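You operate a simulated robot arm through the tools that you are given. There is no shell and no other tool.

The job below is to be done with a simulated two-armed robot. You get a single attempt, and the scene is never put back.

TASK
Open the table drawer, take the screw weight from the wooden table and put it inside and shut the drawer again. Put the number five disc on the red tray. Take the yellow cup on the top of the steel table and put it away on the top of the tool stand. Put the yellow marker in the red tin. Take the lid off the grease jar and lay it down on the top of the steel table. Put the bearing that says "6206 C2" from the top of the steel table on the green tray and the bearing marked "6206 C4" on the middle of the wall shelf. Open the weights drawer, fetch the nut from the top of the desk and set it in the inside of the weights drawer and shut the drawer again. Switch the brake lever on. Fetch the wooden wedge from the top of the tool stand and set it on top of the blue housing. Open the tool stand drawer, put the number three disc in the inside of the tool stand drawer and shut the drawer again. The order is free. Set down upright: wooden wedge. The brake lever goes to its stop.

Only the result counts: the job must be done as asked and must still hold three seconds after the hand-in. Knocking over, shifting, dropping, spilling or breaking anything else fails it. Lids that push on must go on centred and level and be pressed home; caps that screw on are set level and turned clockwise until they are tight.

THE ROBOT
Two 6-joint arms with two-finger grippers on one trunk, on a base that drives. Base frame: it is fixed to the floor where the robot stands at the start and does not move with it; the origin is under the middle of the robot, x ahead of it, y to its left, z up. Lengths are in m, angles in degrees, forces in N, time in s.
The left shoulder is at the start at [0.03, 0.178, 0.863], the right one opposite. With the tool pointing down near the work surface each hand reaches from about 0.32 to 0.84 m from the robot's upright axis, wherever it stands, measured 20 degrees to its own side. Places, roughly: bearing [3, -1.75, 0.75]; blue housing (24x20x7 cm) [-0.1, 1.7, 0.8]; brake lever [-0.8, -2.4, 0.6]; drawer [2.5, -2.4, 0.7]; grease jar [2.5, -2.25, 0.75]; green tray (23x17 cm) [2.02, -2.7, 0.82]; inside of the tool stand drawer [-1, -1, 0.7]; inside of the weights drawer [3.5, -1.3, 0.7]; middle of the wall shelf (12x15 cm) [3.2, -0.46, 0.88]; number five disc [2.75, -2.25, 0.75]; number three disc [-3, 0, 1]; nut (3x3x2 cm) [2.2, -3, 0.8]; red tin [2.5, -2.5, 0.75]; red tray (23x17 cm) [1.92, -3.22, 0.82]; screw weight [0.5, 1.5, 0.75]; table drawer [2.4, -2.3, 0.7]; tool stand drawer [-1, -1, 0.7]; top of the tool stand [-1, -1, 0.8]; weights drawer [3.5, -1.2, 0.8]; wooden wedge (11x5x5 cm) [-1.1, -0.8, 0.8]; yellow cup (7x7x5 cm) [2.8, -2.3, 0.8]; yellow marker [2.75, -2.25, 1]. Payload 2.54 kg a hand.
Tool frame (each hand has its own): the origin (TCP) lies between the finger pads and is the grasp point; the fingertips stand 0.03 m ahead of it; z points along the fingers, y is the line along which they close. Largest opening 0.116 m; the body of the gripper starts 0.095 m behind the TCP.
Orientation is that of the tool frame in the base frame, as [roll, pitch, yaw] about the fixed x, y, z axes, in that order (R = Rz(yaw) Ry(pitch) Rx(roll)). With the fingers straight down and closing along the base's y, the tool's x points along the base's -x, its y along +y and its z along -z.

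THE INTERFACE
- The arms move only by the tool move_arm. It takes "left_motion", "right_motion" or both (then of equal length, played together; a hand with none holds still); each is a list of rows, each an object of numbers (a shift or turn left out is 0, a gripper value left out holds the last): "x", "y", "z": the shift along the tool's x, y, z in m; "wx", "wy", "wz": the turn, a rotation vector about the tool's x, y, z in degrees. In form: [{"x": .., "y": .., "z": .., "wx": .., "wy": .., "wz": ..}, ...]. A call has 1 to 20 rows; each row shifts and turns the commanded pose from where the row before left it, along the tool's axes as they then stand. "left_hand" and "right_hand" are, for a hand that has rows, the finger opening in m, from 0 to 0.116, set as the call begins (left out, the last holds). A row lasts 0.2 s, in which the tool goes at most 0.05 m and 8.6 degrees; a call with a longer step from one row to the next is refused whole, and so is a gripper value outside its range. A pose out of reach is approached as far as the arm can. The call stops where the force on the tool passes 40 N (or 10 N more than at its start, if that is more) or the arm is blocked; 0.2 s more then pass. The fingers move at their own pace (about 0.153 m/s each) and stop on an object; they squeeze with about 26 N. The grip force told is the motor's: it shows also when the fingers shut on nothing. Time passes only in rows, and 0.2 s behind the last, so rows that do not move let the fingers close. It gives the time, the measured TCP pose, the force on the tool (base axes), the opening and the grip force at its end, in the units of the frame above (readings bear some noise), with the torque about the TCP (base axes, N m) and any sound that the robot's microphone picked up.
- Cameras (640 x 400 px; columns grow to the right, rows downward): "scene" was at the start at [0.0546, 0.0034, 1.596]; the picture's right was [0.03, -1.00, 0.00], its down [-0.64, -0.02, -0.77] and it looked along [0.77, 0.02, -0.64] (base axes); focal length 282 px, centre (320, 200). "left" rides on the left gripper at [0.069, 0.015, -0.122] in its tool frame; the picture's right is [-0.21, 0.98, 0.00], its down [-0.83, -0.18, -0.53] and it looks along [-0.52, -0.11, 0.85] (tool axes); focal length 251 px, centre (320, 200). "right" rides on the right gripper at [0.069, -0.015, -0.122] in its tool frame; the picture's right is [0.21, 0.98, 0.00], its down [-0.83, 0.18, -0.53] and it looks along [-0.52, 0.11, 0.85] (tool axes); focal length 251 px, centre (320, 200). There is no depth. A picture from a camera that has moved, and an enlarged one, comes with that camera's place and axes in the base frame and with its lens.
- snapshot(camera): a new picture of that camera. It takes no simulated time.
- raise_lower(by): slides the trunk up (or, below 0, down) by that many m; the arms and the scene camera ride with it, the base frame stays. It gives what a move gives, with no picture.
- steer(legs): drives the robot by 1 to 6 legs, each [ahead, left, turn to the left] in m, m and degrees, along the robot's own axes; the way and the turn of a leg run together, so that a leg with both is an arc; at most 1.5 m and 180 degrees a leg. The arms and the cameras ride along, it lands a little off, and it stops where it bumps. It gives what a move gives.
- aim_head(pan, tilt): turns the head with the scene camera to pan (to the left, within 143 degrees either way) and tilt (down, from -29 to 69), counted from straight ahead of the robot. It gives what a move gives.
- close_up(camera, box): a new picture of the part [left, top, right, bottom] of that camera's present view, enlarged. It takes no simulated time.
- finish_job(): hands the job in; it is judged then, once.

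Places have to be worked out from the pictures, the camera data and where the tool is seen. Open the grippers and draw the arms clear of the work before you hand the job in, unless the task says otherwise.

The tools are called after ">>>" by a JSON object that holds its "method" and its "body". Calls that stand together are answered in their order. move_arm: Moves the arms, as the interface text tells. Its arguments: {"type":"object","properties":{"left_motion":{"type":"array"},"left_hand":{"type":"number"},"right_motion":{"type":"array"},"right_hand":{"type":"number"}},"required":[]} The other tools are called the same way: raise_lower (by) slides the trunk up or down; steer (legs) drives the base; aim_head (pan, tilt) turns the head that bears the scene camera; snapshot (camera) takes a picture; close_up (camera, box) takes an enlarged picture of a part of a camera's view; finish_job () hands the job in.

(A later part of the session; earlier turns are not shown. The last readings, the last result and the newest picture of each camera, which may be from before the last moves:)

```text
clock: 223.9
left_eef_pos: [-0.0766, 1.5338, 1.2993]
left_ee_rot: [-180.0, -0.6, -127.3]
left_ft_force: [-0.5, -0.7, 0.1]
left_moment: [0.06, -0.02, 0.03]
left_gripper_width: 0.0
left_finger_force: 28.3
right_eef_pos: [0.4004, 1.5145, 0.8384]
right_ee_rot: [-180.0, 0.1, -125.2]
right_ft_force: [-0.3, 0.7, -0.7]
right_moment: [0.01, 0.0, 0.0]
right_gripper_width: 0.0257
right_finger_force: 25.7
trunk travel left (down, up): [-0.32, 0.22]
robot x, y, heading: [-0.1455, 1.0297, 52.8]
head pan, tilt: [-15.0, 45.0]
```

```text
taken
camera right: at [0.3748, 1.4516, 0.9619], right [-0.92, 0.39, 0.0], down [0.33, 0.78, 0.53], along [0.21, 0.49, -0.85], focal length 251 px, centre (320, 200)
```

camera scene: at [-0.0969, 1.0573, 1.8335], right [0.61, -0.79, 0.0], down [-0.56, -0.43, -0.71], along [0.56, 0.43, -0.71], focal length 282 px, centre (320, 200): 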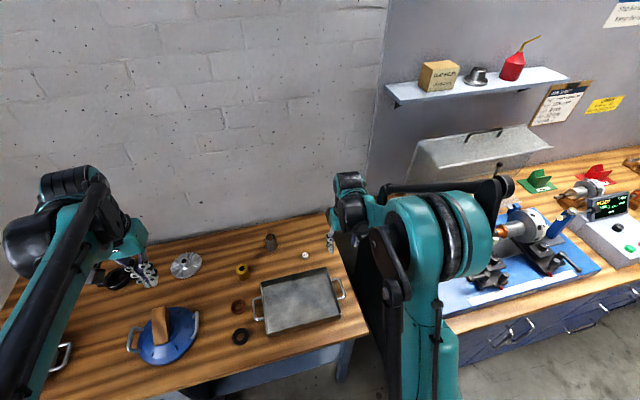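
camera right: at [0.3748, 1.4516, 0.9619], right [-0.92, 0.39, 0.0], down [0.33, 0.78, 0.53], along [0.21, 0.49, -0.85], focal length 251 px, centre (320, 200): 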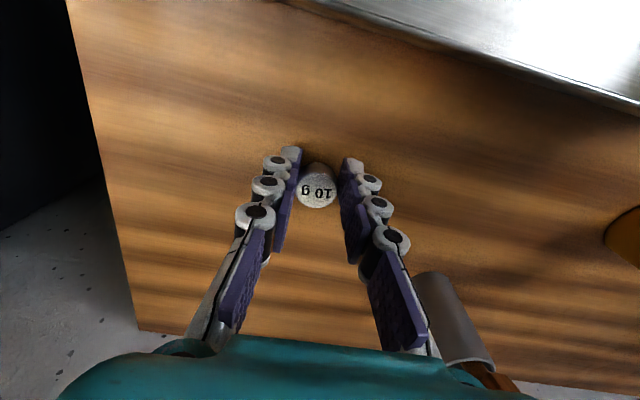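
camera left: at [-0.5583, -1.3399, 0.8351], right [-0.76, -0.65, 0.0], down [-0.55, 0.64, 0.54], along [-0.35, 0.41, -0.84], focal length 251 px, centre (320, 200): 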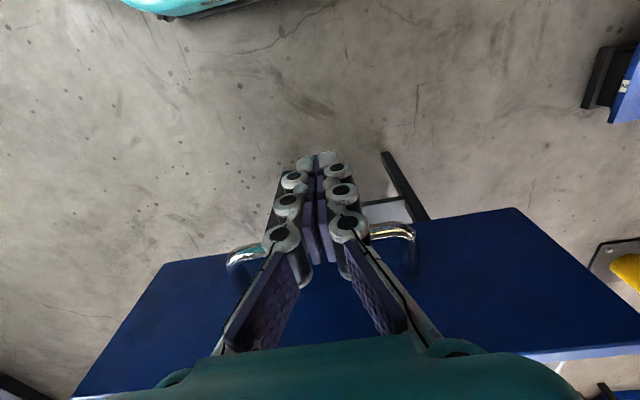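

The weight is gripped (25.7 mm). I lift and check that it comes along.

>>> {"method": "move_arm", "body": {"right_motion": [{"z": -0.01}, {"z": -0.03}, {"z": -0.05}, {"z": -0.05}, {"z": -0.05}, {"z": -0.05}, {"x": 0.05}, {"x": 0.05}, {"x": 0.05}, {}]}}

>>> {"method": "snapshot", "body": {"camera": "right"}}

```text
clock: 226.2
left_eef_pos: [-0.0757, 1.5346, 1.2988]
left_ee_rot: [179.9, -0.6, -127.4]
left_ft_force: [0.4, 0.7, 0.4]
left_moment: [0.0, 0.02, -0.02]
left_gripper_width: 0.0
left_finger_force: 28.6
right_eef_pos: [0.3129, 1.3951, 1.0781]
right_ee_rot: [-180.0, -0.2, -125.2]
right_ft_force: [0.0, 0.4, -0.6]
right_moment: [-0.04, -0.01, 0.03]
right_gripper_width: 0.0256
right_finger_force: 26.4
trunk travel left (down, up): [-0.32, 0.22]
robot x, y, heading: [-0.1437, 1.0301, 52.8]
head pan, tilt: [-15.0, 45.0]
```

```text
taken
camera right: at [0.2874, 1.3309, 1.2007], right [-0.92, 0.39, 0.0], down [0.33, 0.78, 0.53], along [0.21, 0.49, -0.85], focal length 251 px, centre (320, 200)
```

right: 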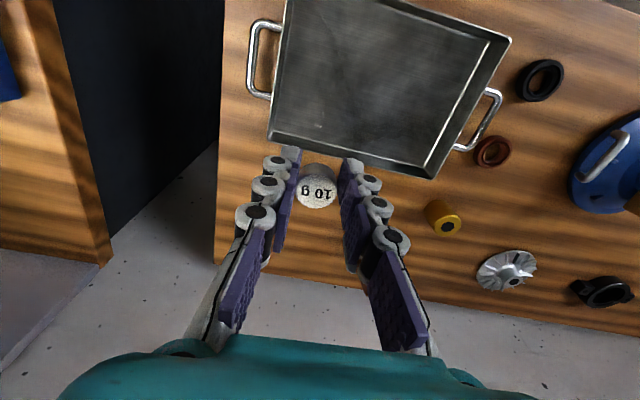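

The weight is held. I back off and drive across to the steel table, stopping short for a survey.

>>> {"method": "steer", "body": {"legs": [[-0.5, 0, 0], [0, 0, -90], [1.4, -0.2, 0], [1.2, -0.25, 0]]}}

>>> {"method": "aim_head", "body": {"pan": 0, "tilt": 35}}

>>> {"method": "snapshot", "body": {"camera": "scene"}}

```text
clock: 245.2
left_eef_pos: [1.8554, -1.3459, 1.2993]
left_ee_rot: [-179.9, -0.5, 141.9]
left_ft_force: [0.1, -0.3, -0.3]
left_moment: [0.03, 0.0, -0.02]
left_gripper_width: 0.0
left_finger_force: 29.1
right_eef_pos: [1.7103, -1.7322, 1.0781]
right_ee_rot: [180.0, -0.1, 143.9]
right_ft_force: [-0.2, -0.7, 0.1]
right_moment: [-0.02, -0.01, 0.0]
right_gripper_width: 0.0258
right_finger_force: 25.8
trunk travel left (down, up): [-0.32, 0.22]
robot x, y, heading: [1.351, -1.2732, -37.8]
head pan, tilt: [-15.0, 45.0]
```

```text
clock: 246.0
left_eef_pos: [1.8558, -1.3449, 1.2998]
left_ee_rot: [179.9, -0.5, 141.7]
left_ft_force: [-0.3, -1.2, 0.5]
left_moment: [-0.01, -0.03, -0.01]
left_gripper_width: 0.0002
left_finger_force: 28.9
right_eef_pos: [1.7097, -1.7321, 1.0772]
right_ee_rot: [180.0, 0.0, 144.0]
right_ft_force: [-0.1, -0.3, -1.0]
right_moment: [-0.01, -0.02, 0.02]
right_gripper_width: 0.0255
right_finger_force: 26.5
trunk travel left (down, up): [-0.32, 0.22]
robot x, y, heading: [1.3543, -1.2696, -38.1]
head pan, tilt: [0.0, 35.0]
```

```text
taken
camera scene: at [1.3983, -1.3065, 1.8483], right [-0.62, -0.79, 0.0], down [-0.45, 0.35, -0.82], along [0.64, -0.51, -0.57], focal length 282 px, centre (320, 200)
```

scene: 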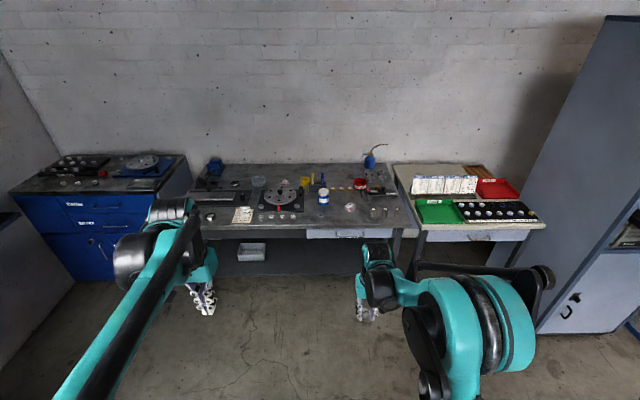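

>>> {"method": "close_up", "body": {"camera": "scene", "box": [180, 140, 300, 240]}}

>>> {"method": "close_up", "body": {"camera": "scene", "box": [290, 140, 420, 250]}}

>>> {"method": "close_up", "body": {"camera": "scene", "box": [390, 150, 550, 260]}}

>>> {"method": "close_up", "body": {"camera": "scene", "box": [0, 140, 200, 290]}}

```text
4.00 times, centred on (240, 190) of scene
camera zoom: at [1.3983, -1.3065, 1.8483], right [-0.62, -0.79, 0.0], down [-0.45, 0.35, -0.82], along [0.64, -0.51, -0.57], focal length 1129 px, centre (640, 240)
```

zoom: 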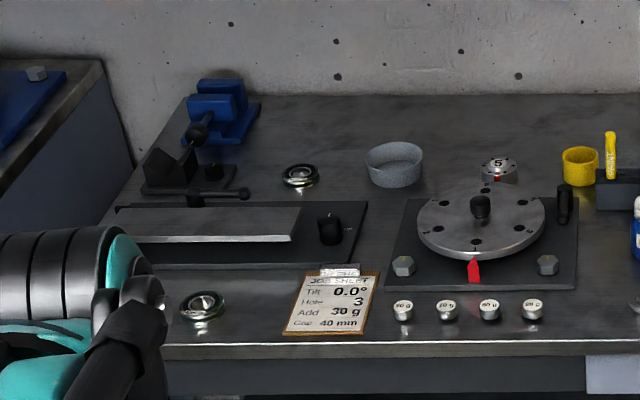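

```text
3.64 times, centred on (355, 195) of scene
camera zoom: at [1.3983, -1.3065, 1.8483], right [-0.62, -0.79, 0.0], down [-0.45, 0.35, -0.82], along [0.64, -0.51, -0.57], focal length 1026 px, centre (193, 218)
```

zoom: 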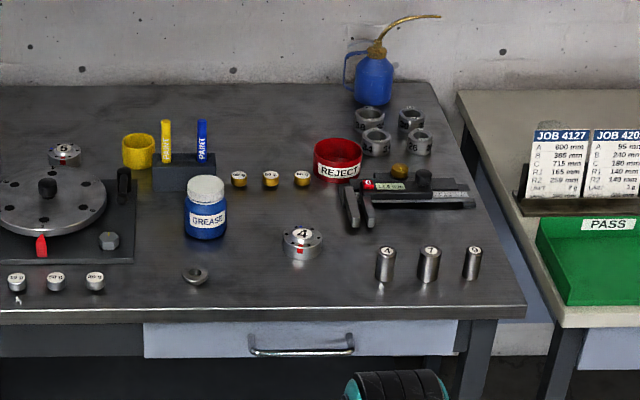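

```text
3.64 times, centred on (470, 205) of scene
camera zoom: at [1.3983, -1.3065, 1.8483], right [-0.62, -0.79, 0.0], down [-0.45, 0.35, -0.82], along [0.64, -0.51, -0.57], focal length 1026 px, centre (-226, 182)
```

zoom: 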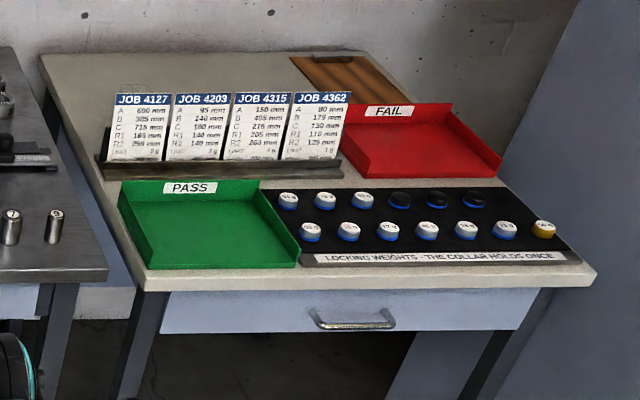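

```text
2.67 times, centred on (100, 215) of scene
camera zoom: at [1.3983, -1.3065, 1.8483], right [-0.62, -0.79, 0.0], down [-0.45, 0.35, -0.82], along [0.64, -0.51, -0.57], focal length 753 px, centre (907, 160)
```

zoom: 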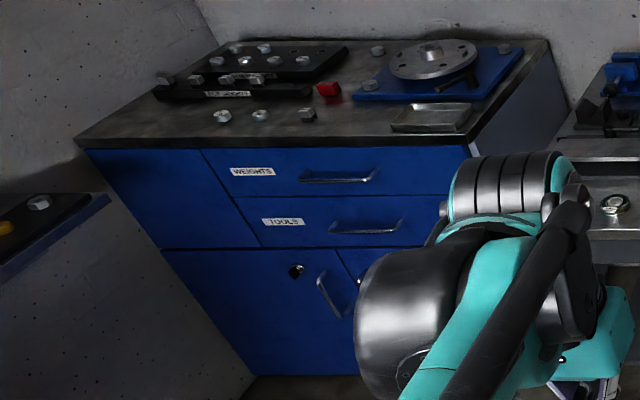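

I now see everything: grey table drawer, grease jar, red "REJECT" tin, disc 5, yellow cup/marker, two bearings, WEIGHTS drawer, green PASS and red FAIL trays. I approach the table drawer so that the left hand can open it.

>>> {"method": "steer", "body": {"legs": [[0.48, -0.27, 0]]}}

>>> {"method": "raise_lower", "body": {"by": -0.2}}

>>> {"method": "aim_head", "body": {"pan": 0, "tilt": 45}}

>>> {"method": "snapshot", "body": {"camera": "scene"}}

```text
clock: 249.1
left_eef_pos: [2.0565, -1.8597, 1.2998]
left_ee_rot: [-180.0, -0.6, 141.2]
left_ft_force: [0.5, -0.6, -0.7]
left_moment: [0.04, 0.04, 0.03]
left_gripper_width: 0.0001
left_finger_force: 28.6
right_eef_pos: [1.9057, -2.2454, 1.0774]
right_ee_rot: [-179.9, -0.2, 143.3]
right_ft_force: [-0.3, -0.3, 0.2]
right_moment: [0.02, 0.0, 0.01]
right_gripper_width: 0.0259
right_finger_force: 25.7
trunk travel left (down, up): [-0.32, 0.22]
robot x, y, heading: [1.5515, -1.7802, -38.9]
head pan, tilt: [0.0, 35.0]
```

```text
clock: 251.3
left_eef_pos: [2.0561, -1.8603, 1.1002]
left_ee_rot: [180.0, -0.5, 141.4]
left_ft_force: [0.2, 0.2, -1.1]
left_moment: [-0.04, -0.02, -0.02]
left_gripper_width: 0.0
left_finger_force: 28.5
right_eef_pos: [1.9051, -2.2449, 0.8783]
right_ee_rot: [-179.9, 0.0, 143.4]
right_ft_force: [0.7, 0.7, -0.7]
right_moment: [0.0, 0.02, -0.01]
right_gripper_width: 0.0256
right_finger_force: 26.2
trunk travel left (down, up): [-0.12, 0.42]
robot x, y, heading: [1.5515, -1.7819, -38.6]
head pan, tilt: [0.0, 35.0]
```

```text
clock: 252.0
left_eef_pos: [2.055, -1.8597, 1.1003]
left_ee_rot: [180.0, -0.5, 141.2]
left_ft_force: [0.0, 0.4, -0.3]
left_moment: [0.04, 0.01, 0.02]
left_gripper_width: 0.0
left_finger_force: 28.4
right_eef_pos: [1.9048, -2.2451, 0.8776]
right_ee_rot: [179.8, -0.1, 143.3]
right_ft_force: [0.5, 0.6, 0.3]
right_moment: [0.02, 0.02, 0.01]
right_gripper_width: 0.0255
right_finger_force: 26.1
trunk travel left (down, up): [-0.12, 0.42]
robot x, y, heading: [1.5508, -1.7815, -38.9]
head pan, tilt: [0.0, 45.0]
```

```text
taken
camera scene: at [1.5934, -1.8111, 1.6335], right [-0.63, -0.78, 0.0], down [-0.55, 0.44, -0.71], along [0.55, -0.44, -0.71], focal length 282 px, centre (320, 200)
```

scene: 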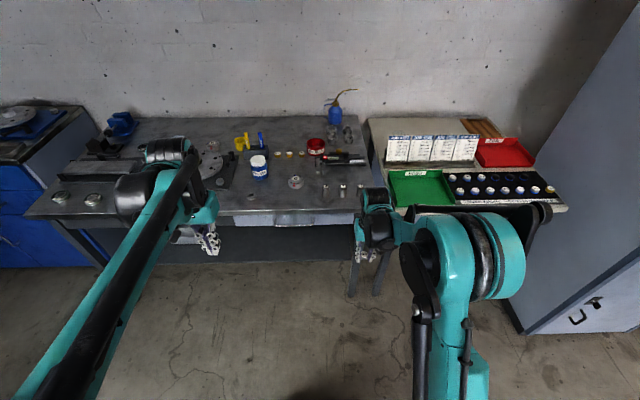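

>>> {"method": "close_up", "body": {"camera": "scene", "box": [230, 180, 370, 270]}}

>>> {"method": "close_up", "body": {"camera": "scene", "box": [40, 180, 120, 220]}}

>>> {"method": "close_up", "body": {"camera": "scene", "box": [90, 130, 230, 210]}}

```text
4.44 times, centred on (300, 225) of scene
camera zoom: at [1.5934, -1.8111, 1.6335], right [-0.63, -0.78, 0.0], down [-0.55, 0.44, -0.71], along [0.55, -0.44, -0.71], focal length 1254 px, centre (409, 89)
```

zoom: 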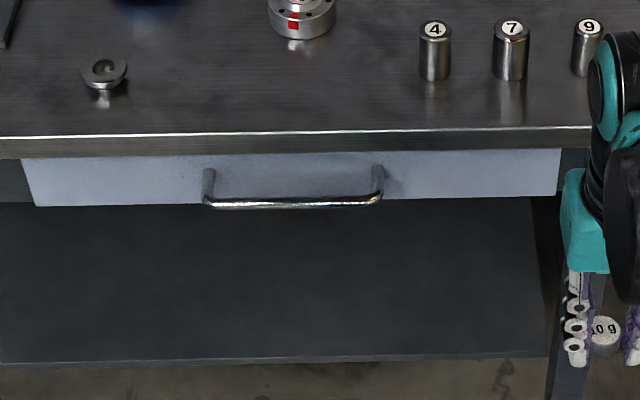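

```text
8.00 times, centred on (80, 200) of scene
camera zoom: at [1.5934, -1.8111, 1.6335], right [-0.63, -0.78, 0.0], down [-0.55, 0.44, -0.71], along [0.55, -0.44, -0.71], focal length 2258 px, centre (2240, 200)
```

zoom: 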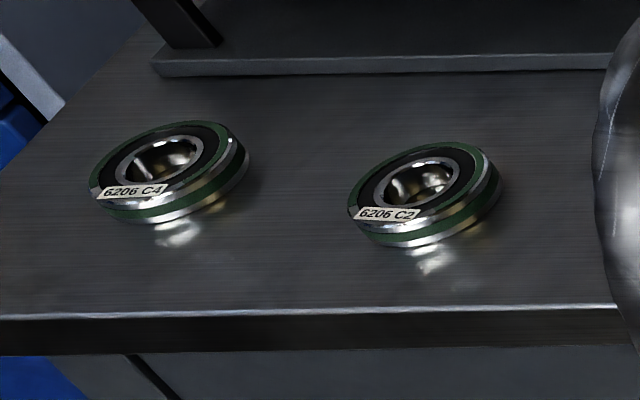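

```text
4.57 times, centred on (160, 170) of scene
camera zoom: at [1.5934, -1.8111, 1.6335], right [-0.63, -0.78, 0.0], down [-0.55, 0.44, -0.71], along [0.55, -0.44, -0.71], focal length 1290 px, centre (1051, 337)
```

zoom: 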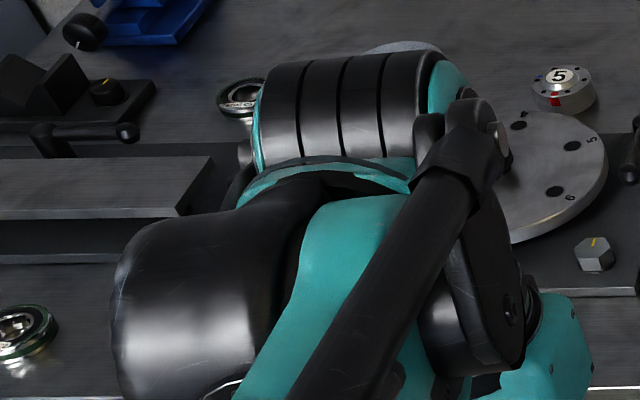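

C4 is the leftmost front bearing, C2 right next to it. The drawer's handle bar triangulates to 0.80 m ahead, 0.108 m left, z≈0.735. I orient the left hand (40° down-forward, closing vertically) as I did before, mirrored.

>>> {"method": "move_arm", "body": {"left_motion": [{"x": -0.05}, {"x": -0.05}, {"wy": -8.5}, {"wy": -8.5}, {"wy": -8.5}, {"wy": -8.5}, {"wy": -8.5}, {"wy": -7.5}, {"wz": 8.5}, {"wz": 8.5}, {"wz": 8.5}, {"wz": 8.5}, {"wz": 8.5}, {"wz": 8.5}, {"wz": 8.5}, {"wz": 8.5}, {"wz": 8.5}, {"wz": 8.5}, {"wz": 5}, {}], "left_hand": 0.045}}

>>> {"method": "snapshot", "body": {"camera": "left"}}

```text
clock: 256.2
left_eef_pos: [2.1337, -1.922, 1.1001]
left_ee_rot: [130.5, -0.1, 51.1]
left_ft_force: [-0.1, -0.2, -0.1]
left_moment: [-0.02, 0.02, 0.02]
left_gripper_width: 0.0449
left_finger_force: 0.1
right_eef_pos: [1.9058, -2.2455, 0.8783]
right_ee_rot: [-180.0, 0.1, 143.3]
right_ft_force: [0.2, -1.0, 0.4]
right_moment: [0.01, 0.01, -0.03]
right_gripper_width: 0.0258
right_finger_force: 25.7
trunk travel left (down, up): [-0.12, 0.42]
robot x, y, heading: [1.5537, -1.781, -38.9]
head pan, tilt: [0.0, 45.0]
```

```text
taken
camera left: at [2.114, -1.8165, 1.1896], right [0.36, -0.57, 0.74], down [-0.93, -0.31, 0.21], along [0.12, -0.76, -0.64], focal length 251 px, centre (320, 200)
```

left: 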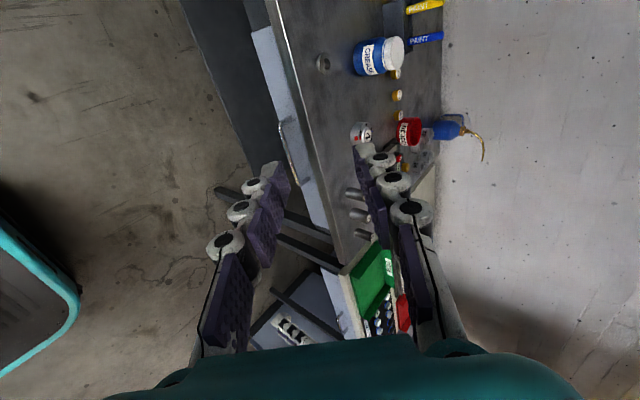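

Orientation achieved. I move along a straight line to the pre-grasp point 10 cm behind the bar.

>>> {"method": "move_arm", "body": {"left_motion": [{"x": -0.0185, "y": -0.01365, "z": 0.0417}, {"x": -0.0185, "y": -0.01365, "z": 0.0417}, {"x": -0.0185, "y": -0.01365, "z": 0.0417}, {"x": -0.0185, "y": -0.01365, "z": 0.0417}, {"x": -0.0185, "y": -0.01365, "z": 0.0417}, {"x": -0.0185, "y": -0.01365, "z": 0.0417}, {"x": -0.0185, "y": -0.01365, "z": 0.0417}, {"x": -0.0185, "y": -0.01365, "z": 0.0417}, {}]}}

>>> {"method": "snapshot", "body": {"camera": "left"}}

>>> {"method": "close_up", "body": {"camera": "scene", "box": [230, 180, 370, 270]}}

```text
clock: 258.2
left_eef_pos: [2.1819, -2.1542, 0.798]
left_ee_rot: [130.4, 0.0, 51.2]
left_ft_force: [-0.4, -0.1, -0.4]
left_moment: [0.0, 0.02, 0.01]
left_gripper_width: 0.0448
left_finger_force: 0.0
right_eef_pos: [1.9051, -2.2442, 0.8793]
right_ee_rot: [-179.9, 0.1, 143.2]
right_ft_force: [-0.9, 0.0, -0.2]
right_moment: [-0.02, -0.04, 0.0]
right_gripper_width: 0.0259
right_finger_force: 26.2
trunk travel left (down, up): [-0.12, 0.42]
robot x, y, heading: [1.5539, -1.7804, -39.0]
head pan, tilt: [0.0, 45.0]
```

```text
taken
camera left: at [2.1622, -2.0472, 0.8885], right [0.36, -0.56, 0.74], down [-0.93, -0.32, 0.21], along [0.12, -0.76, -0.64], focal length 251 px, centre (320, 200)
```

left: 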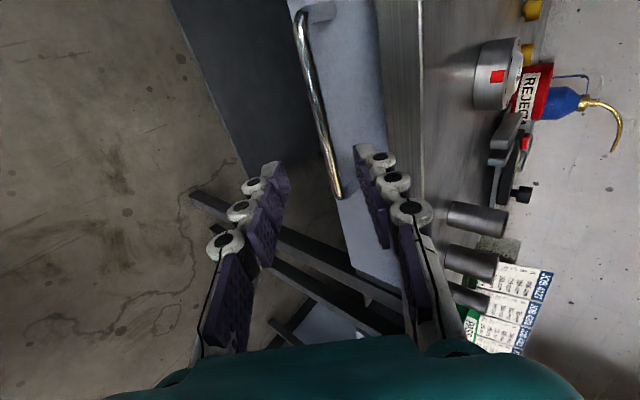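

```text
4.44 times, centred on (300, 225) of scene
camera zoom: at [1.5929, -1.8105, 1.6336], right [-0.63, -0.78, 0.0], down [-0.55, 0.44, -0.71], along [0.55, -0.44, -0.71], focal length 1254 px, centre (409, 89)
```

zoom: 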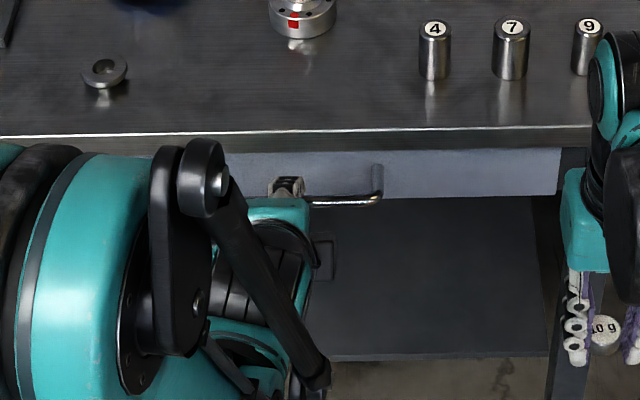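

The bar lies on the approach line. I advance 8.8 cm.

>>> {"method": "move_arm", "body": {"left_motion": [{"z": 0.03, "y": 0.003}, {"z": 0.03}, {"z": 0.02}, {"z": 0.008}, {}]}}

>>> {"method": "snapshot", "body": {"camera": "left"}}

```text
clock: 259.4
left_eef_pos: [2.2356, -2.1968, 0.7436]
left_ee_rot: [130.5, -0.1, 51.2]
left_ft_force: [-1.1, -1.1, -0.1]
left_moment: [-0.01, -0.02, 0.01]
left_gripper_width: 0.0448
left_finger_force: 0.0
right_eef_pos: [1.9055, -2.2441, 0.8789]
right_ee_rot: [180.0, -0.1, 143.3]
right_ft_force: [0.0, -0.5, -0.4]
right_moment: [0.02, 0.01, 0.01]
right_gripper_width: 0.0254
right_finger_force: 26.0
trunk travel left (down, up): [-0.12, 0.42]
robot x, y, heading: [1.5553, -1.7811, -39.1]
head pan, tilt: [0.0, 45.0]
```

```text
taken
camera left: at [2.2154, -2.0903, 0.8345], right [0.36, -0.56, 0.74], down [-0.93, -0.32, 0.21], along [0.12, -0.76, -0.64], focal length 251 px, centre (320, 200)
```

left: 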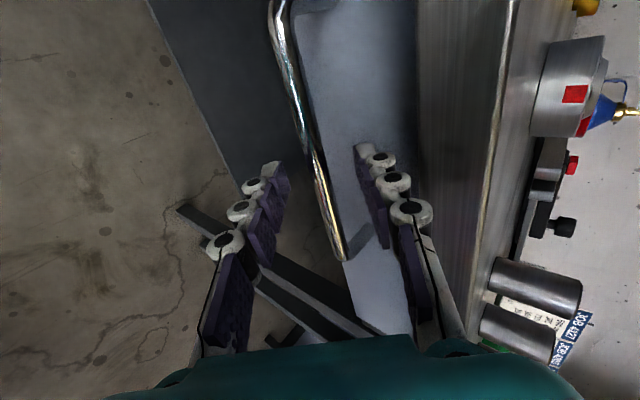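

The bar is between the fingertips. I close and pull back.

>>> {"method": "move_arm", "body": {"left_motion": [{}, {}, {}], "left_hand": 0.0}}

>>> {"method": "move_arm", "body": {"left_motion": [{"z": -0.0152, "y": -0.013}, {"z": -0.0152, "y": -0.013}, {"z": -0.0152, "y": -0.013}, {"z": -0.0152, "y": -0.013}, {}]}}

>>> {"method": "close_up", "body": {"camera": "scene", "box": [210, 160, 390, 280]}}

```text
clock: 260.2
left_eef_pos: [2.2354, -2.1956, 0.7442]
left_ee_rot: [130.5, 0.0, 51.1]
left_ft_force: [1.1, -0.1, 6.7]
left_moment: [-0.69, 0.42, 0.45]
left_gripper_width: 0.0109
left_finger_force: 38.3
right_eef_pos: [1.9049, -2.2442, 0.8789]
right_ee_rot: [-180.0, 0.1, 143.3]
right_ft_force: [0.4, 0.6, 0.1]
right_moment: [0.02, 0.02, 0.0]
right_gripper_width: 0.0259
right_finger_force: 26.3
trunk travel left (down, up): [-0.12, 0.42]
robot x, y, heading: [1.5533, -1.7828, -39.0]
head pan, tilt: [0.0, 45.0]
```

```text
clock: 261.4
left_eef_pos: [2.1716, -2.1462, 0.7442]
left_ee_rot: [130.5, 0.1, 51.0]
left_ft_force: [-10.9, -15.0, 6.1]
left_moment: [-1.03, 0.68, -0.07]
left_gripper_width: 0.0111
left_finger_force: 38.6
right_eef_pos: [1.9044, -2.2448, 0.8766]
right_ee_rot: [179.9, 0.0, 143.4]
right_ft_force: [-0.3, -1.3, -0.4]
right_moment: [0.0, -0.02, 0.01]
right_gripper_width: 0.0256
right_finger_force: 26.5
trunk travel left (down, up): [-0.12, 0.42]
robot x, y, heading: [1.5522, -1.7794, -38.6]
head pan, tilt: [0.0, 45.0]
```

```text
3.33 times, centred on (300, 220) of scene
camera zoom: at [1.5913, -1.8125, 1.6335], right [-0.63, -0.78, 0.0], down [-0.55, 0.44, -0.71], along [0.55, -0.44, -0.71], focal length 941 px, centre (387, 133)
```

zoom: 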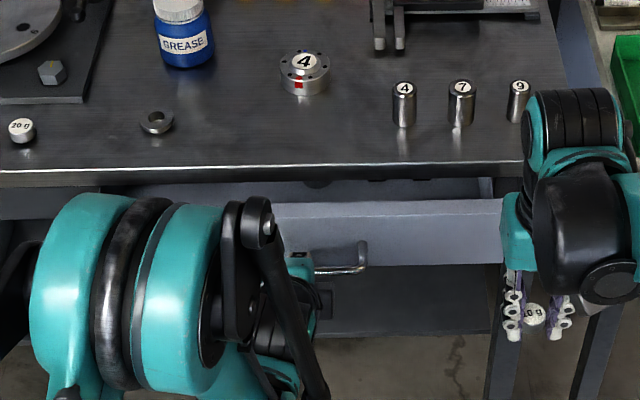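

The drawer moves; there is some side force from a 1–2° misalignment. I ease 3 mm to the right, then back the base 0.13 m.

>>> {"method": "move_arm", "body": {"left_motion": [{"x": -0.003}, {}]}}

>>> {"method": "steer", "body": {"legs": [[-0.13, -0.006, 0]]}}

>>> {"method": "snapshot", "body": {"camera": "scene"}}

```text
clock: 262.0
left_eef_pos: [2.1714, -2.1475, 0.744]
left_ee_rot: [130.5, -0.1, 51.2]
left_ft_force: [-7.8, -9.1, 11.5]
left_moment: [-0.71, 0.4, 0.36]
left_gripper_width: 0.011
left_finger_force: 37.9
right_eef_pos: [1.9042, -2.2454, 0.8798]
right_ee_rot: [179.9, 0.0, 143.3]
right_ft_force: [0.1, -0.5, 0.1]
right_moment: [-0.01, 0.02, -0.01]
right_gripper_width: 0.0257
right_finger_force: 25.8
trunk travel left (down, up): [-0.12, 0.42]
robot x, y, heading: [1.5556, -1.7803, -39.1]
head pan, tilt: [0.0, 45.0]
```

```text
clock: 263.3
left_eef_pos: [2.0655, -2.0675, 0.7454]
left_ee_rot: [130.6, 0.1, 51.4]
left_ft_force: [-2.0, 0.7, 11.9]
left_moment: [-0.32, 0.17, 0.86]
left_gripper_width: 0.0109
left_finger_force: 38.2
right_eef_pos: [1.7992, -2.1674, 0.8794]
right_ee_rot: [180.0, 0.0, 143.5]
right_ft_force: [-0.2, 0.3, 0.3]
right_moment: [0.0, -0.01, 0.01]
right_gripper_width: 0.0255
right_finger_force: 25.7
trunk travel left (down, up): [-0.12, 0.42]
robot x, y, heading: [1.449, -1.7057, -38.6]
head pan, tilt: [0.0, 45.0]
```

```text
taken
camera scene: at [1.4854, -1.7326, 1.6336], right [-0.62, -0.78, 0.0], down [-0.55, 0.44, -0.71], along [0.55, -0.44, -0.71], focal length 282 px, centre (320, 200)
```

scene: 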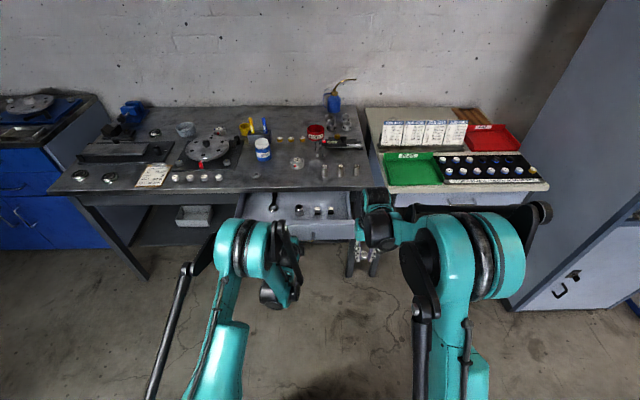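

>>> {"method": "close_up", "body": {"camera": "scene", "box": [230, 170, 370, 260]}}

```text
4.44 times, centred on (300, 215) of scene
camera zoom: at [1.4854, -1.7326, 1.6336], right [-0.62, -0.78, 0.0], down [-0.55, 0.44, -0.71], along [0.55, -0.44, -0.71], focal length 1254 px, centre (409, 133)
```

zoom: 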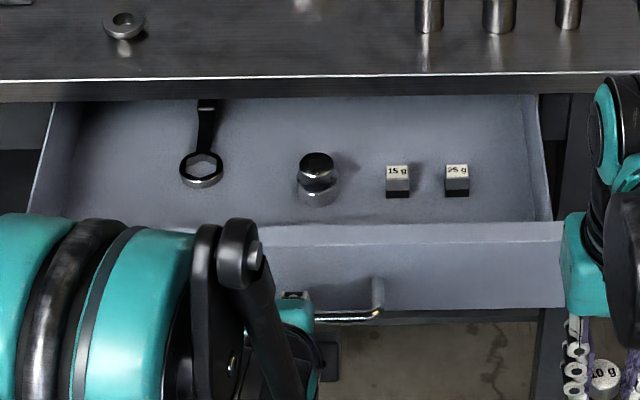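

The drawer holds a wrench, a knob and two cube weights; there is free space right of the "25 g" cube. I open the left hand and rotate it to point straight down over the bar, then lift it away.

>>> {"method": "move_arm", "body": {"left_motion": [{}, {}, {"wx": 8.5}, {"wx": 8.5}, {"wx": 8.5}, {"wx": 8.5}, {"wx": 8.5}, {"wx": 6}, {}], "left_hand": 0.045}}

>>> {"method": "snapshot", "body": {"camera": "left"}}

```text
clock: 265.3
left_eef_pos: [2.0675, -2.0683, 0.7439]
left_ee_rot: [179.1, 0.1, 51.4]
left_ft_force: [0.6, -0.9, 0.1]
left_moment: [-0.01, 0.0, -0.02]
left_gripper_width: 0.0448
left_finger_force: 0.0
right_eef_pos: [1.7997, -2.1671, 0.878]
right_ee_rot: [-179.9, 0.1, 143.5]
right_ft_force: [0.3, 0.3, 0.1]
right_moment: [0.03, -0.05, 0.02]
right_gripper_width: 0.0259
right_finger_force: 26.2
trunk travel left (down, up): [-0.12, 0.42]
robot x, y, heading: [1.4475, -1.7016, -38.6]
head pan, tilt: [0.0, 45.0]
```

```text
taken
camera left: at [2.1215, -2.0216, 0.8656], right [0.63, -0.78, 0.01], down [-0.66, -0.53, 0.53], along [-0.4, -0.34, -0.85], focal length 251 px, centre (320, 200)
```

left: 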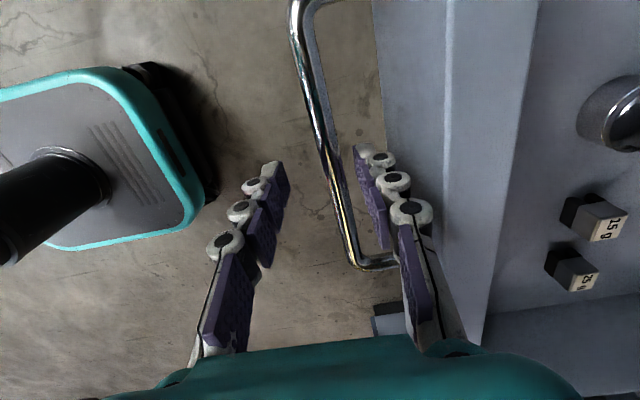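

Fingers are clear around the bar. I lift the left hand up and away to the left, then drive ahead 0.22 m.

>>> {"method": "move_arm", "body": {"left_motion": [{"z": -0.03}, {"z": -0.05}, {"z": -0.05}, {"z": -0.05}, {"z": -0.05}, {"z": -0.05}, {"x": 0.05}, {"x": 0.05}, {"x": 0.05}, {"x": 0.05}, {"y": -0.05}, {"y": -0.05}, {}]}}

>>> {"method": "steer", "body": {"legs": [[0.22, 0, 1.5]]}}

>>> {"method": "snapshot", "body": {"camera": "scene"}}

>>> {"method": "close_up", "body": {"camera": "scene", "box": [210, 180, 390, 320]}}

```text
clock: 268.1
left_eef_pos: [2.1093, -1.8456, 1.0217]
left_ee_rot: [179.1, -0.1, 51.4]
left_ft_force: [-0.3, 0.4, 0.5]
left_moment: [0.0, 0.02, 0.02]
left_gripper_width: 0.0452
left_finger_force: 0.0
right_eef_pos: [1.8009, -2.1671, 0.8779]
right_ee_rot: [-179.9, -0.1, 143.5]
right_ft_force: [0.2, 0.6, -0.5]
right_moment: [-0.03, -0.02, 0.01]
right_gripper_width: 0.0257
right_finger_force: 26.1
trunk travel left (down, up): [-0.12, 0.42]
robot x, y, heading: [1.4486, -1.7032, -38.7]
head pan, tilt: [0.0, 45.0]
```

```text
clock: 269.8
left_eef_pos: [2.2876, -1.9662, 1.0201]
left_ee_rot: [179.0, 0.0, 52.7]
left_ft_force: [0.6, -0.3, -0.8]
left_moment: [0.03, 0.05, 0.0]
left_gripper_width: 0.0449
left_finger_force: 0.1
right_eef_pos: [1.9864, -2.2941, 0.8774]
right_ee_rot: [-180.0, -0.1, 144.7]
right_ft_force: [0.2, 0.1, 0.4]
right_moment: [0.01, 0.02, 0.0]
right_gripper_width: 0.0257
right_finger_force: 25.9
trunk travel left (down, up): [-0.12, 0.42]
robot x, y, heading: [1.6223, -1.8367, -37.3]
head pan, tilt: [0.0, 45.0]
```

```text
taken
camera scene: at [1.6641, -1.87, 1.6334], right [-0.61, -0.8, 0.0], down [-0.56, 0.43, -0.71], along [0.56, -0.43, -0.71], focal length 282 px, centre (320, 200)
```

scene: 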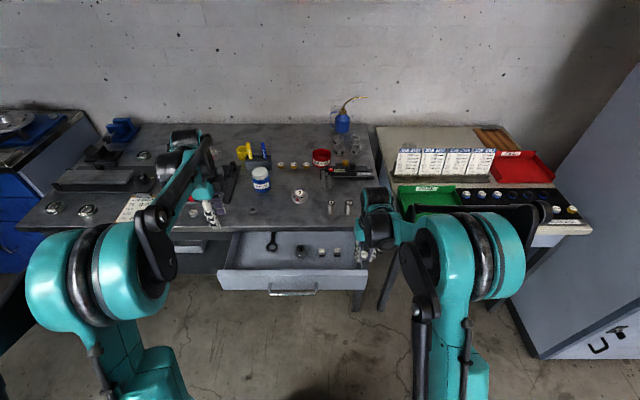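

```text
2.86 times, centred on (300, 250) of scene
camera zoom: at [1.6641, -1.87, 1.6334], right [-0.61, -0.8, 0.0], down [-0.56, 0.43, -0.71], along [0.56, -0.43, -0.71], focal length 806 px, centre (377, 57)
```

zoom: 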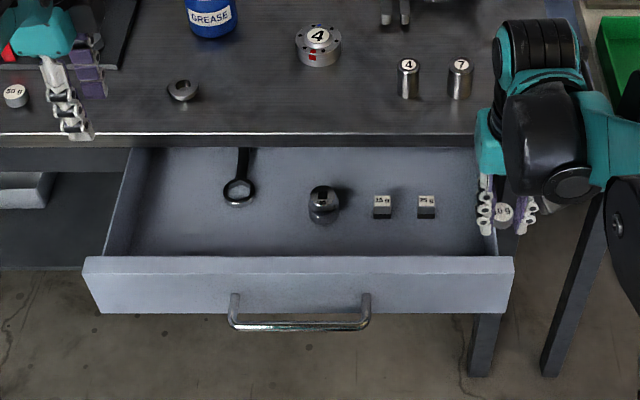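

I rotate the right hand 90° so it closes fore-aft (fits right of the 25 g cube), and move above the free spot at ~0.672 ahead, 0.118 right.

>>> {"method": "move_arm", "body": {"right_motion": [{"wz": -8.5}, {"wz": -8.5}, {"wz": -8.5}, {"wz": -8.5}, {"wz": -8.5}, {"wz": -8.5}, {"wz": -8.5}, {"wz": -8.5}, {"wz": -8.5}, {"wz": -8.5}, {"wz": -7}, {"y": -0.035, "x": -0.008}, {"y": -0.035, "x": -0.008}, {"y": -0.035, "x": -0.008}, {}]}}

>>> {"method": "snapshot", "body": {"camera": "right"}}

>>> {"method": "close_up", "body": {"camera": "scene", "box": [260, 190, 420, 300]}}

```text
clock: 273.0
left_eef_pos: [2.2866, -1.9652, 1.0222]
left_ee_rot: [179.0, 0.0, 52.6]
left_ft_force: [-1.1, 0.0, 0.7]
left_moment: [0.0, 0.0, 0.0]
left_gripper_width: 0.045
left_finger_force: 0.1
right_eef_pos: [2.0878, -2.3327, 0.8792]
right_ee_rot: [-179.9, 0.0, -123.2]
right_ft_force: [-0.8, -0.2, -0.3]
right_moment: [0.02, 0.03, -0.01]
right_gripper_width: 0.0255
right_finger_force: 26.1
trunk travel left (down, up): [-0.12, 0.42]
robot x, y, heading: [1.6227, -1.8401, -37.3]
head pan, tilt: [0.0, 45.0]
```

```text
taken
camera right: at [2.0636, -2.3966, 1.0022], right [-0.93, 0.35, 0.0], down [0.3, 0.79, 0.53], along [0.19, 0.5, -0.85], focal length 251 px, centre (320, 200)
```

right: 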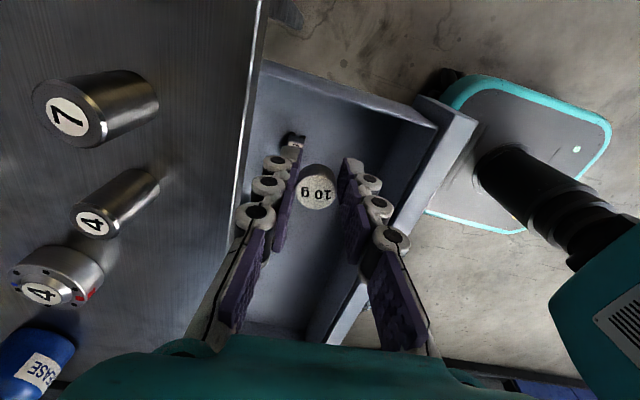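

```text
3.64 times, centred on (340, 245) of scene
camera zoom: at [1.6619, -1.8686, 1.6335], right [-0.61, -0.8, 0.0], down [-0.56, 0.43, -0.71], along [0.56, -0.43, -0.71], focal length 1026 px, centre (247, 36)
```

zoom: 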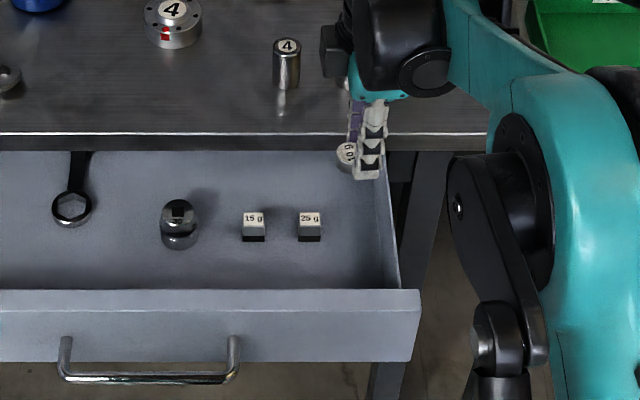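

The spot checks out (≈2 cm margins on both sides). I lower to z≈0.78 and then in small steps.

>>> {"method": "move_arm", "body": {"right_motion": [{"z": 0.04}, {"z": 0.04}, {"z": 0.02}, {}]}}

>>> {"method": "close_up", "body": {"camera": "scene", "box": [260, 190, 420, 300]}}

>>> {"method": "snapshot", "body": {"camera": "right"}}

```text
clock: 274.0
left_eef_pos: [2.2878, -1.9659, 1.021]
left_ee_rot: [179.1, 0.0, 52.7]
left_ft_force: [-0.8, 0.2, 0.6]
left_moment: [0.0, -0.01, 0.03]
left_gripper_width: 0.045
left_finger_force: 0.0
right_eef_pos: [2.0877, -2.3323, 0.7777]
right_ee_rot: [180.0, 0.0, -123.1]
right_ft_force: [-0.8, 0.7, -0.2]
right_moment: [0.01, -0.01, -0.01]
right_gripper_width: 0.0254
right_finger_force: 25.9
trunk travel left (down, up): [-0.12, 0.42]
robot x, y, heading: [1.621, -1.8371, -37.2]
head pan, tilt: [0.0, 45.0]
```

```text
3.64 times, centred on (340, 245) of scene
camera zoom: at [1.6627, -1.8689, 1.6335], right [-0.61, -0.8, 0.0], down [-0.56, 0.43, -0.71], along [0.56, -0.43, -0.71], focal length 1026 px, centre (247, 36)
```

zoom: 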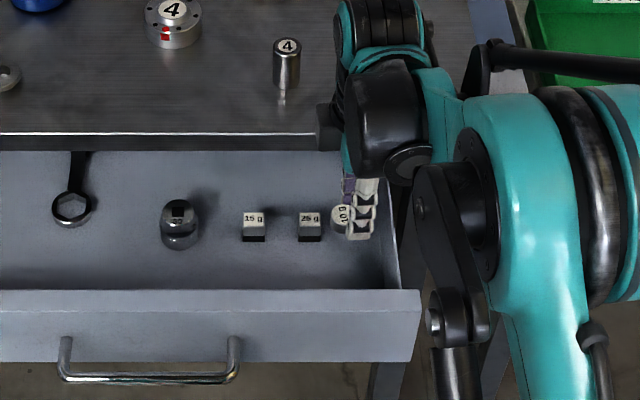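

```text
taken
camera right: at [2.064, -2.3977, 0.8998], right [-0.93, 0.35, 0.0], down [0.3, 0.79, 0.53], along [0.19, 0.5, -0.85], focal length 251 px, centre (320, 200)
```

right: 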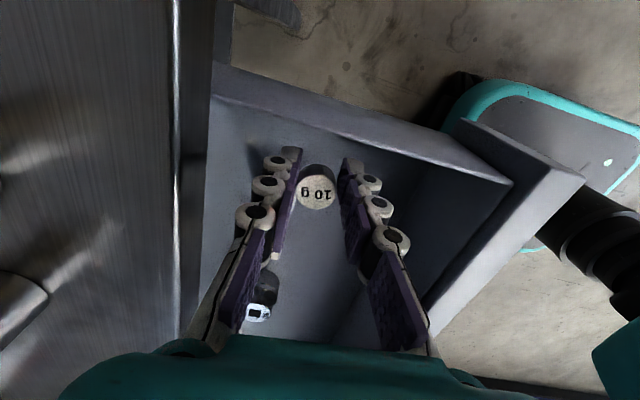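

>>> {"method": "move_arm", "body": {"right_motion": [{"z": 0.008}, {"z": 0.007}, {}]}}

>>> {"method": "move_arm", "body": {"right_motion": [{"z": 0.005}, {}]}}

>>> {"method": "move_arm", "body": {"right_motion": [{"z": 0.004}, {}]}}

>>> {"method": "move_arm", "body": {"right_motion": [{"z": 0.004}, {}]}}

```text
clock: 274.8
left_eef_pos: [2.2866, -1.9658, 1.0223]
left_ee_rot: [179.0, -0.1, 52.7]
left_ft_force: [0.5, 0.1, -0.8]
left_moment: [0.02, -0.02, 0.0]
left_gripper_width: 0.0449
left_finger_force: 0.0
right_eef_pos: [2.0857, -2.332, 0.7616]
right_ee_rot: [180.0, 0.0, -123.2]
right_ft_force: [0.0, 0.2, 0.0]
right_moment: [0.02, 0.02, 0.0]
right_gripper_width: 0.0255
right_finger_force: 25.5
trunk travel left (down, up): [-0.12, 0.42]
robot x, y, heading: [1.6239, -1.839, -37.2]
head pan, tilt: [0.0, 45.0]
```

```text
clock: 275.4
left_eef_pos: [2.2878, -1.9659, 1.0233]
left_ee_rot: [179.1, 0.0, 52.6]
left_ft_force: [-0.5, -0.4, 0.5]
left_moment: [-0.02, 0.0, 0.01]
left_gripper_width: 0.0452
left_finger_force: 0.1
right_eef_pos: [2.088, -2.3325, 0.7583]
right_ee_rot: [179.9, 0.0, -123.2]
right_ft_force: [-0.6, -0.7, 0.1]
right_moment: [0.0, 0.02, -0.01]
right_gripper_width: 0.0257
right_finger_force: 25.7
trunk travel left (down, up): [-0.12, 0.42]
robot x, y, heading: [1.6237, -1.8363, -37.3]
head pan, tilt: [0.0, 45.0]
```

```text
clock: 276.0
left_eef_pos: [2.2882, -1.966, 1.0211]
left_ee_rot: [179.1, 0.0, 52.7]
left_ft_force: [0.1, 0.0, 0.4]
left_moment: [0.01, 0.03, -0.01]
left_gripper_width: 0.0452
left_finger_force: 0.1
right_eef_pos: [2.0873, -2.3321, 0.753]
right_ee_rot: [179.9, 0.1, -123.1]
right_ft_force: [-0.4, 0.0, -0.3]
right_moment: [0.02, -0.02, 0.01]
right_gripper_width: 0.0256
right_finger_force: 26.3
trunk travel left (down, up): [-0.12, 0.42]
robot x, y, heading: [1.6214, -1.8385, -37.4]
head pan, tilt: [0.0, 45.0]
```

```text
clock: 276.6
left_eef_pos: [2.2867, -1.9659, 1.0217]
left_ee_rot: [179.1, 0.1, 52.7]
left_ft_force: [0.5, -1.1, 0.7]
left_moment: [0.01, 0.02, 0.03]
left_gripper_width: 0.0448
left_finger_force: 0.0
right_eef_pos: [2.0872, -2.3312, 0.7487]
right_ee_rot: [180.0, -0.1, -123.2]
right_ft_force: [0.0, 0.2, 0.2]
right_moment: [0.02, 0.01, 0.01]
right_gripper_width: 0.0259
right_finger_force: 25.9
trunk travel left (down, up): [-0.12, 0.42]
robot x, y, heading: [1.6204, -1.8365, -37.4]
head pan, tilt: [0.0, 45.0]
```

>>> {"method": "move_arm", "body": {"right_motion": [{"z": 0.004}, {}]}}

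>>> {"method": "move_arm", "body": {"right_motion": [{"z": 0.004}, {}]}}

>>> {"method": "move_arm", "body": {"right_motion": [{"z": 0.004}, {}]}}

>>> {"method": "move_arm", "body": {"right_motion": [{"z": 0.004}, {}]}}

>>> {"method": "snapshot", "body": {"camera": "right"}}

```text
clock: 277.2
left_eef_pos: [2.2873, -1.9674, 1.0216]
left_ee_rot: [179.1, 0.0, 52.7]
left_ft_force: [0.6, 0.1, 0.7]
left_moment: [-0.02, 0.03, 0.04]
left_gripper_width: 0.0449
left_finger_force: 0.0
right_eef_pos: [2.0868, -2.3312, 0.7464]
right_ee_rot: [-179.9, 0.0, -123.2]
right_ft_force: [0.1, -0.2, -0.1]
right_moment: [-0.01, 0.0, -0.01]
right_gripper_width: 0.0257
right_finger_force: 25.9
trunk travel left (down, up): [-0.12, 0.42]
robot x, y, heading: [1.6246, -1.8393, -37.3]
head pan, tilt: [0.0, 45.0]
```

```text
clock: 277.8
left_eef_pos: [2.2876, -1.9652, 1.0223]
left_ee_rot: [179.1, 0.0, 52.7]
left_ft_force: [0.3, 0.6, 0.0]
left_moment: [0.0, 0.01, 0.02]
left_gripper_width: 0.0451
left_finger_force: 0.2
right_eef_pos: [2.0862, -2.3325, 0.7407]
right_ee_rot: [-180.0, 0.0, -123.2]
right_ft_force: [0.1, 0.2, -1.1]
right_moment: [0.02, -0.01, 0.0]
right_gripper_width: 0.0261
right_finger_force: 25.9
trunk travel left (down, up): [-0.12, 0.42]
robot x, y, heading: [1.621, -1.8386, -37.2]
head pan, tilt: [0.0, 45.0]
```

```text
clock: 278.4
left_eef_pos: [2.2873, -1.9652, 1.0229]
left_ee_rot: [179.1, 0.0, 52.7]
left_ft_force: [-0.2, -0.1, 0.6]
left_moment: [-0.01, 0.07, 0.0]
left_gripper_width: 0.045
left_finger_force: 0.1
right_eef_pos: [2.0871, -2.3325, 0.7368]
right_ee_rot: [180.0, 0.0, -123.2]
right_ft_force: [1.0, 0.3, -0.6]
right_moment: [0.0, -0.02, -0.01]
right_gripper_width: 0.0257
right_finger_force: 26.0
trunk travel left (down, up): [-0.12, 0.42]
robot x, y, heading: [1.623, -1.839, -37.5]
head pan, tilt: [0.0, 45.0]
```

```text
clock: 279.0
left_eef_pos: [2.2866, -1.9662, 1.0226]
left_ee_rot: [178.9, 0.0, 52.7]
left_ft_force: [0.1, 0.1, 0.9]
left_moment: [0.0, 0.0, 0.03]
left_gripper_width: 0.0451
left_finger_force: 0.0
right_eef_pos: [2.0873, -2.3319, 0.7336]
right_ee_rot: [-179.9, 0.1, -123.3]
right_ft_force: [-0.3, -0.7, 2.8]
right_moment: [0.03, -0.03, -0.02]
right_gripper_width: 0.0257
right_finger_force: 26.4
trunk travel left (down, up): [-0.12, 0.42]
robot x, y, heading: [1.6178, -1.835, -37.3]
head pan, tilt: [0.0, 45.0]
```

```text
taken
camera right: at [2.0632, -2.3964, 0.8574], right [-0.93, 0.35, 0.0], down [0.3, 0.79, 0.53], along [0.19, 0.5, -0.85], focal length 251 px, centre (320, 200)
```

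right: 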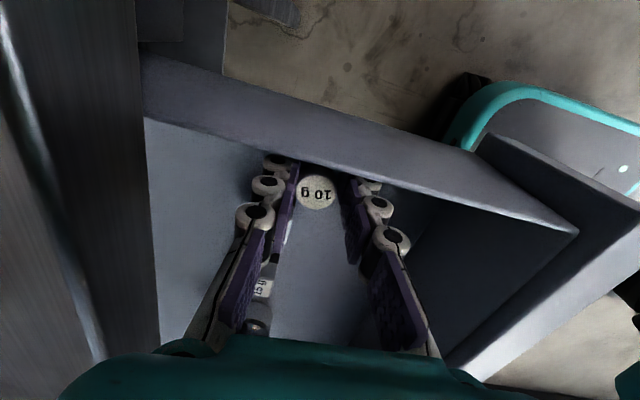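

Light contact (≈3 N). I open to 0.04 to release the weight and lift out.

>>> {"method": "move_arm", "body": {"right_motion": [{"z": 0.001}, {}, {}], "right_hand": 0.04}}

>>> {"method": "snapshot", "body": {"camera": "right"}}

>>> {"method": "move_arm", "body": {"right_motion": [{"z": -0.02}, {"z": -0.04}, {"z": -0.05}, {"z": -0.05}, {"z": -0.05}, {}]}}

>>> {"method": "close_up", "body": {"camera": "scene", "box": [260, 190, 420, 300]}}

>>> {"method": "snapshot", "body": {"camera": "right"}}

```text
clock: 279.8
left_eef_pos: [2.2872, -1.9667, 1.0215]
left_ee_rot: [179.1, 0.1, 52.7]
left_ft_force: [-0.1, -0.1, 0.2]
left_moment: [0.0, -0.01, -0.03]
left_gripper_width: 0.045
left_finger_force: 0.1
right_eef_pos: [2.0869, -2.3312, 0.7338]
right_ee_rot: [179.9, 0.0, -123.1]
right_ft_force: [0.5, 1.3, -0.2]
right_moment: [0.02, 0.03, -0.01]
right_gripper_width: 0.04
right_finger_force: 0.1
trunk travel left (down, up): [-0.12, 0.42]
robot x, y, heading: [1.6217, -1.84, -37.2]
head pan, tilt: [0.0, 45.0]
```

```text
taken
camera right: at [2.0632, -2.3964, 0.856], right [-0.93, 0.35, 0.0], down [0.3, 0.79, 0.53], along [0.19, 0.5, -0.85], focal length 251 px, centre (320, 200)
```

right: 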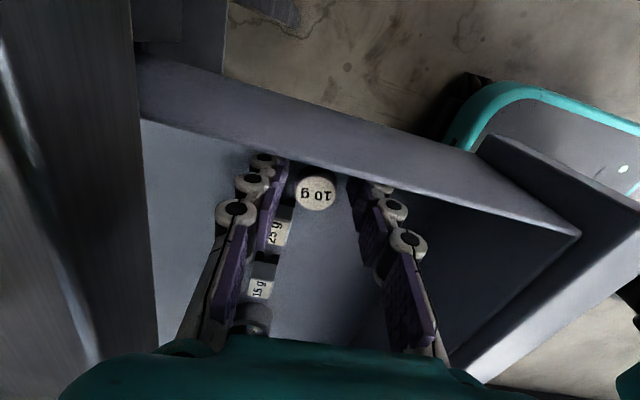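

```text
clock: 281.2
left_eef_pos: [2.2886, -1.9664, 1.0217]
left_ee_rot: [179.2, 0.0, 52.6]
left_ft_force: [0.1, 0.4, -0.4]
left_moment: [0.03, -0.01, 0.01]
left_gripper_width: 0.0451
left_finger_force: 0.0
right_eef_pos: [2.0869, -2.3297, 0.9424]
right_ee_rot: [179.9, 0.0, -123.2]
right_ft_force: [0.1, 0.0, -0.2]
right_moment: [-0.01, 0.05, 0.03]
right_gripper_width: 0.0399
right_finger_force: 0.0
trunk travel left (down, up): [-0.12, 0.42]
robot x, y, heading: [1.6223, -1.837, -37.3]
head pan, tilt: [0.0, 45.0]
```

```text
3.64 times, centred on (340, 245) of scene
camera zoom: at [1.6633, -1.8694, 1.6334], right [-0.61, -0.8, 0.0], down [-0.56, 0.43, -0.71], along [0.56, -0.43, -0.71], focal length 1026 px, centre (247, 36)
```

zoom: 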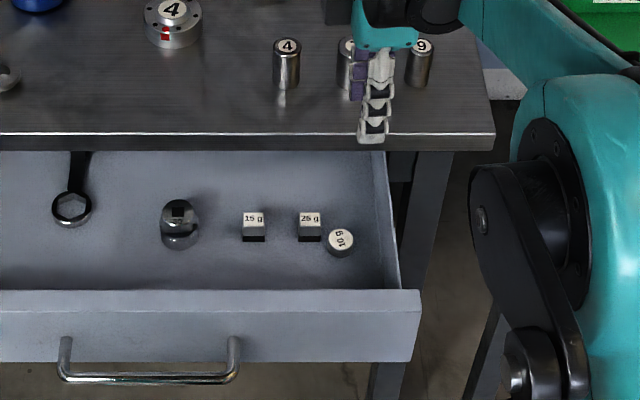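

```text
taken
camera right: at [2.064, -2.3945, 1.0658], right [-0.93, 0.35, 0.0], down [0.3, 0.79, 0.53], along [0.19, 0.5, -0.85], focal length 251 px, centre (320, 200)
```

right: 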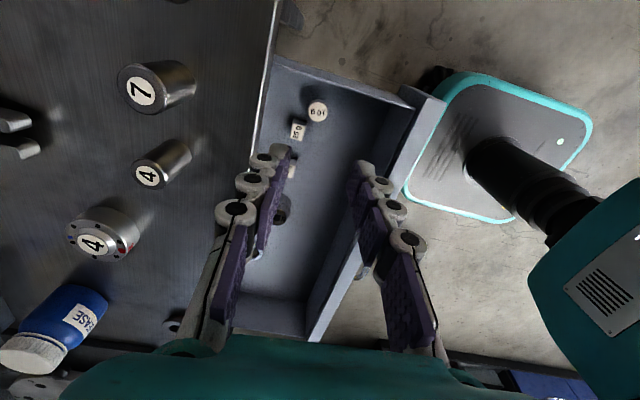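

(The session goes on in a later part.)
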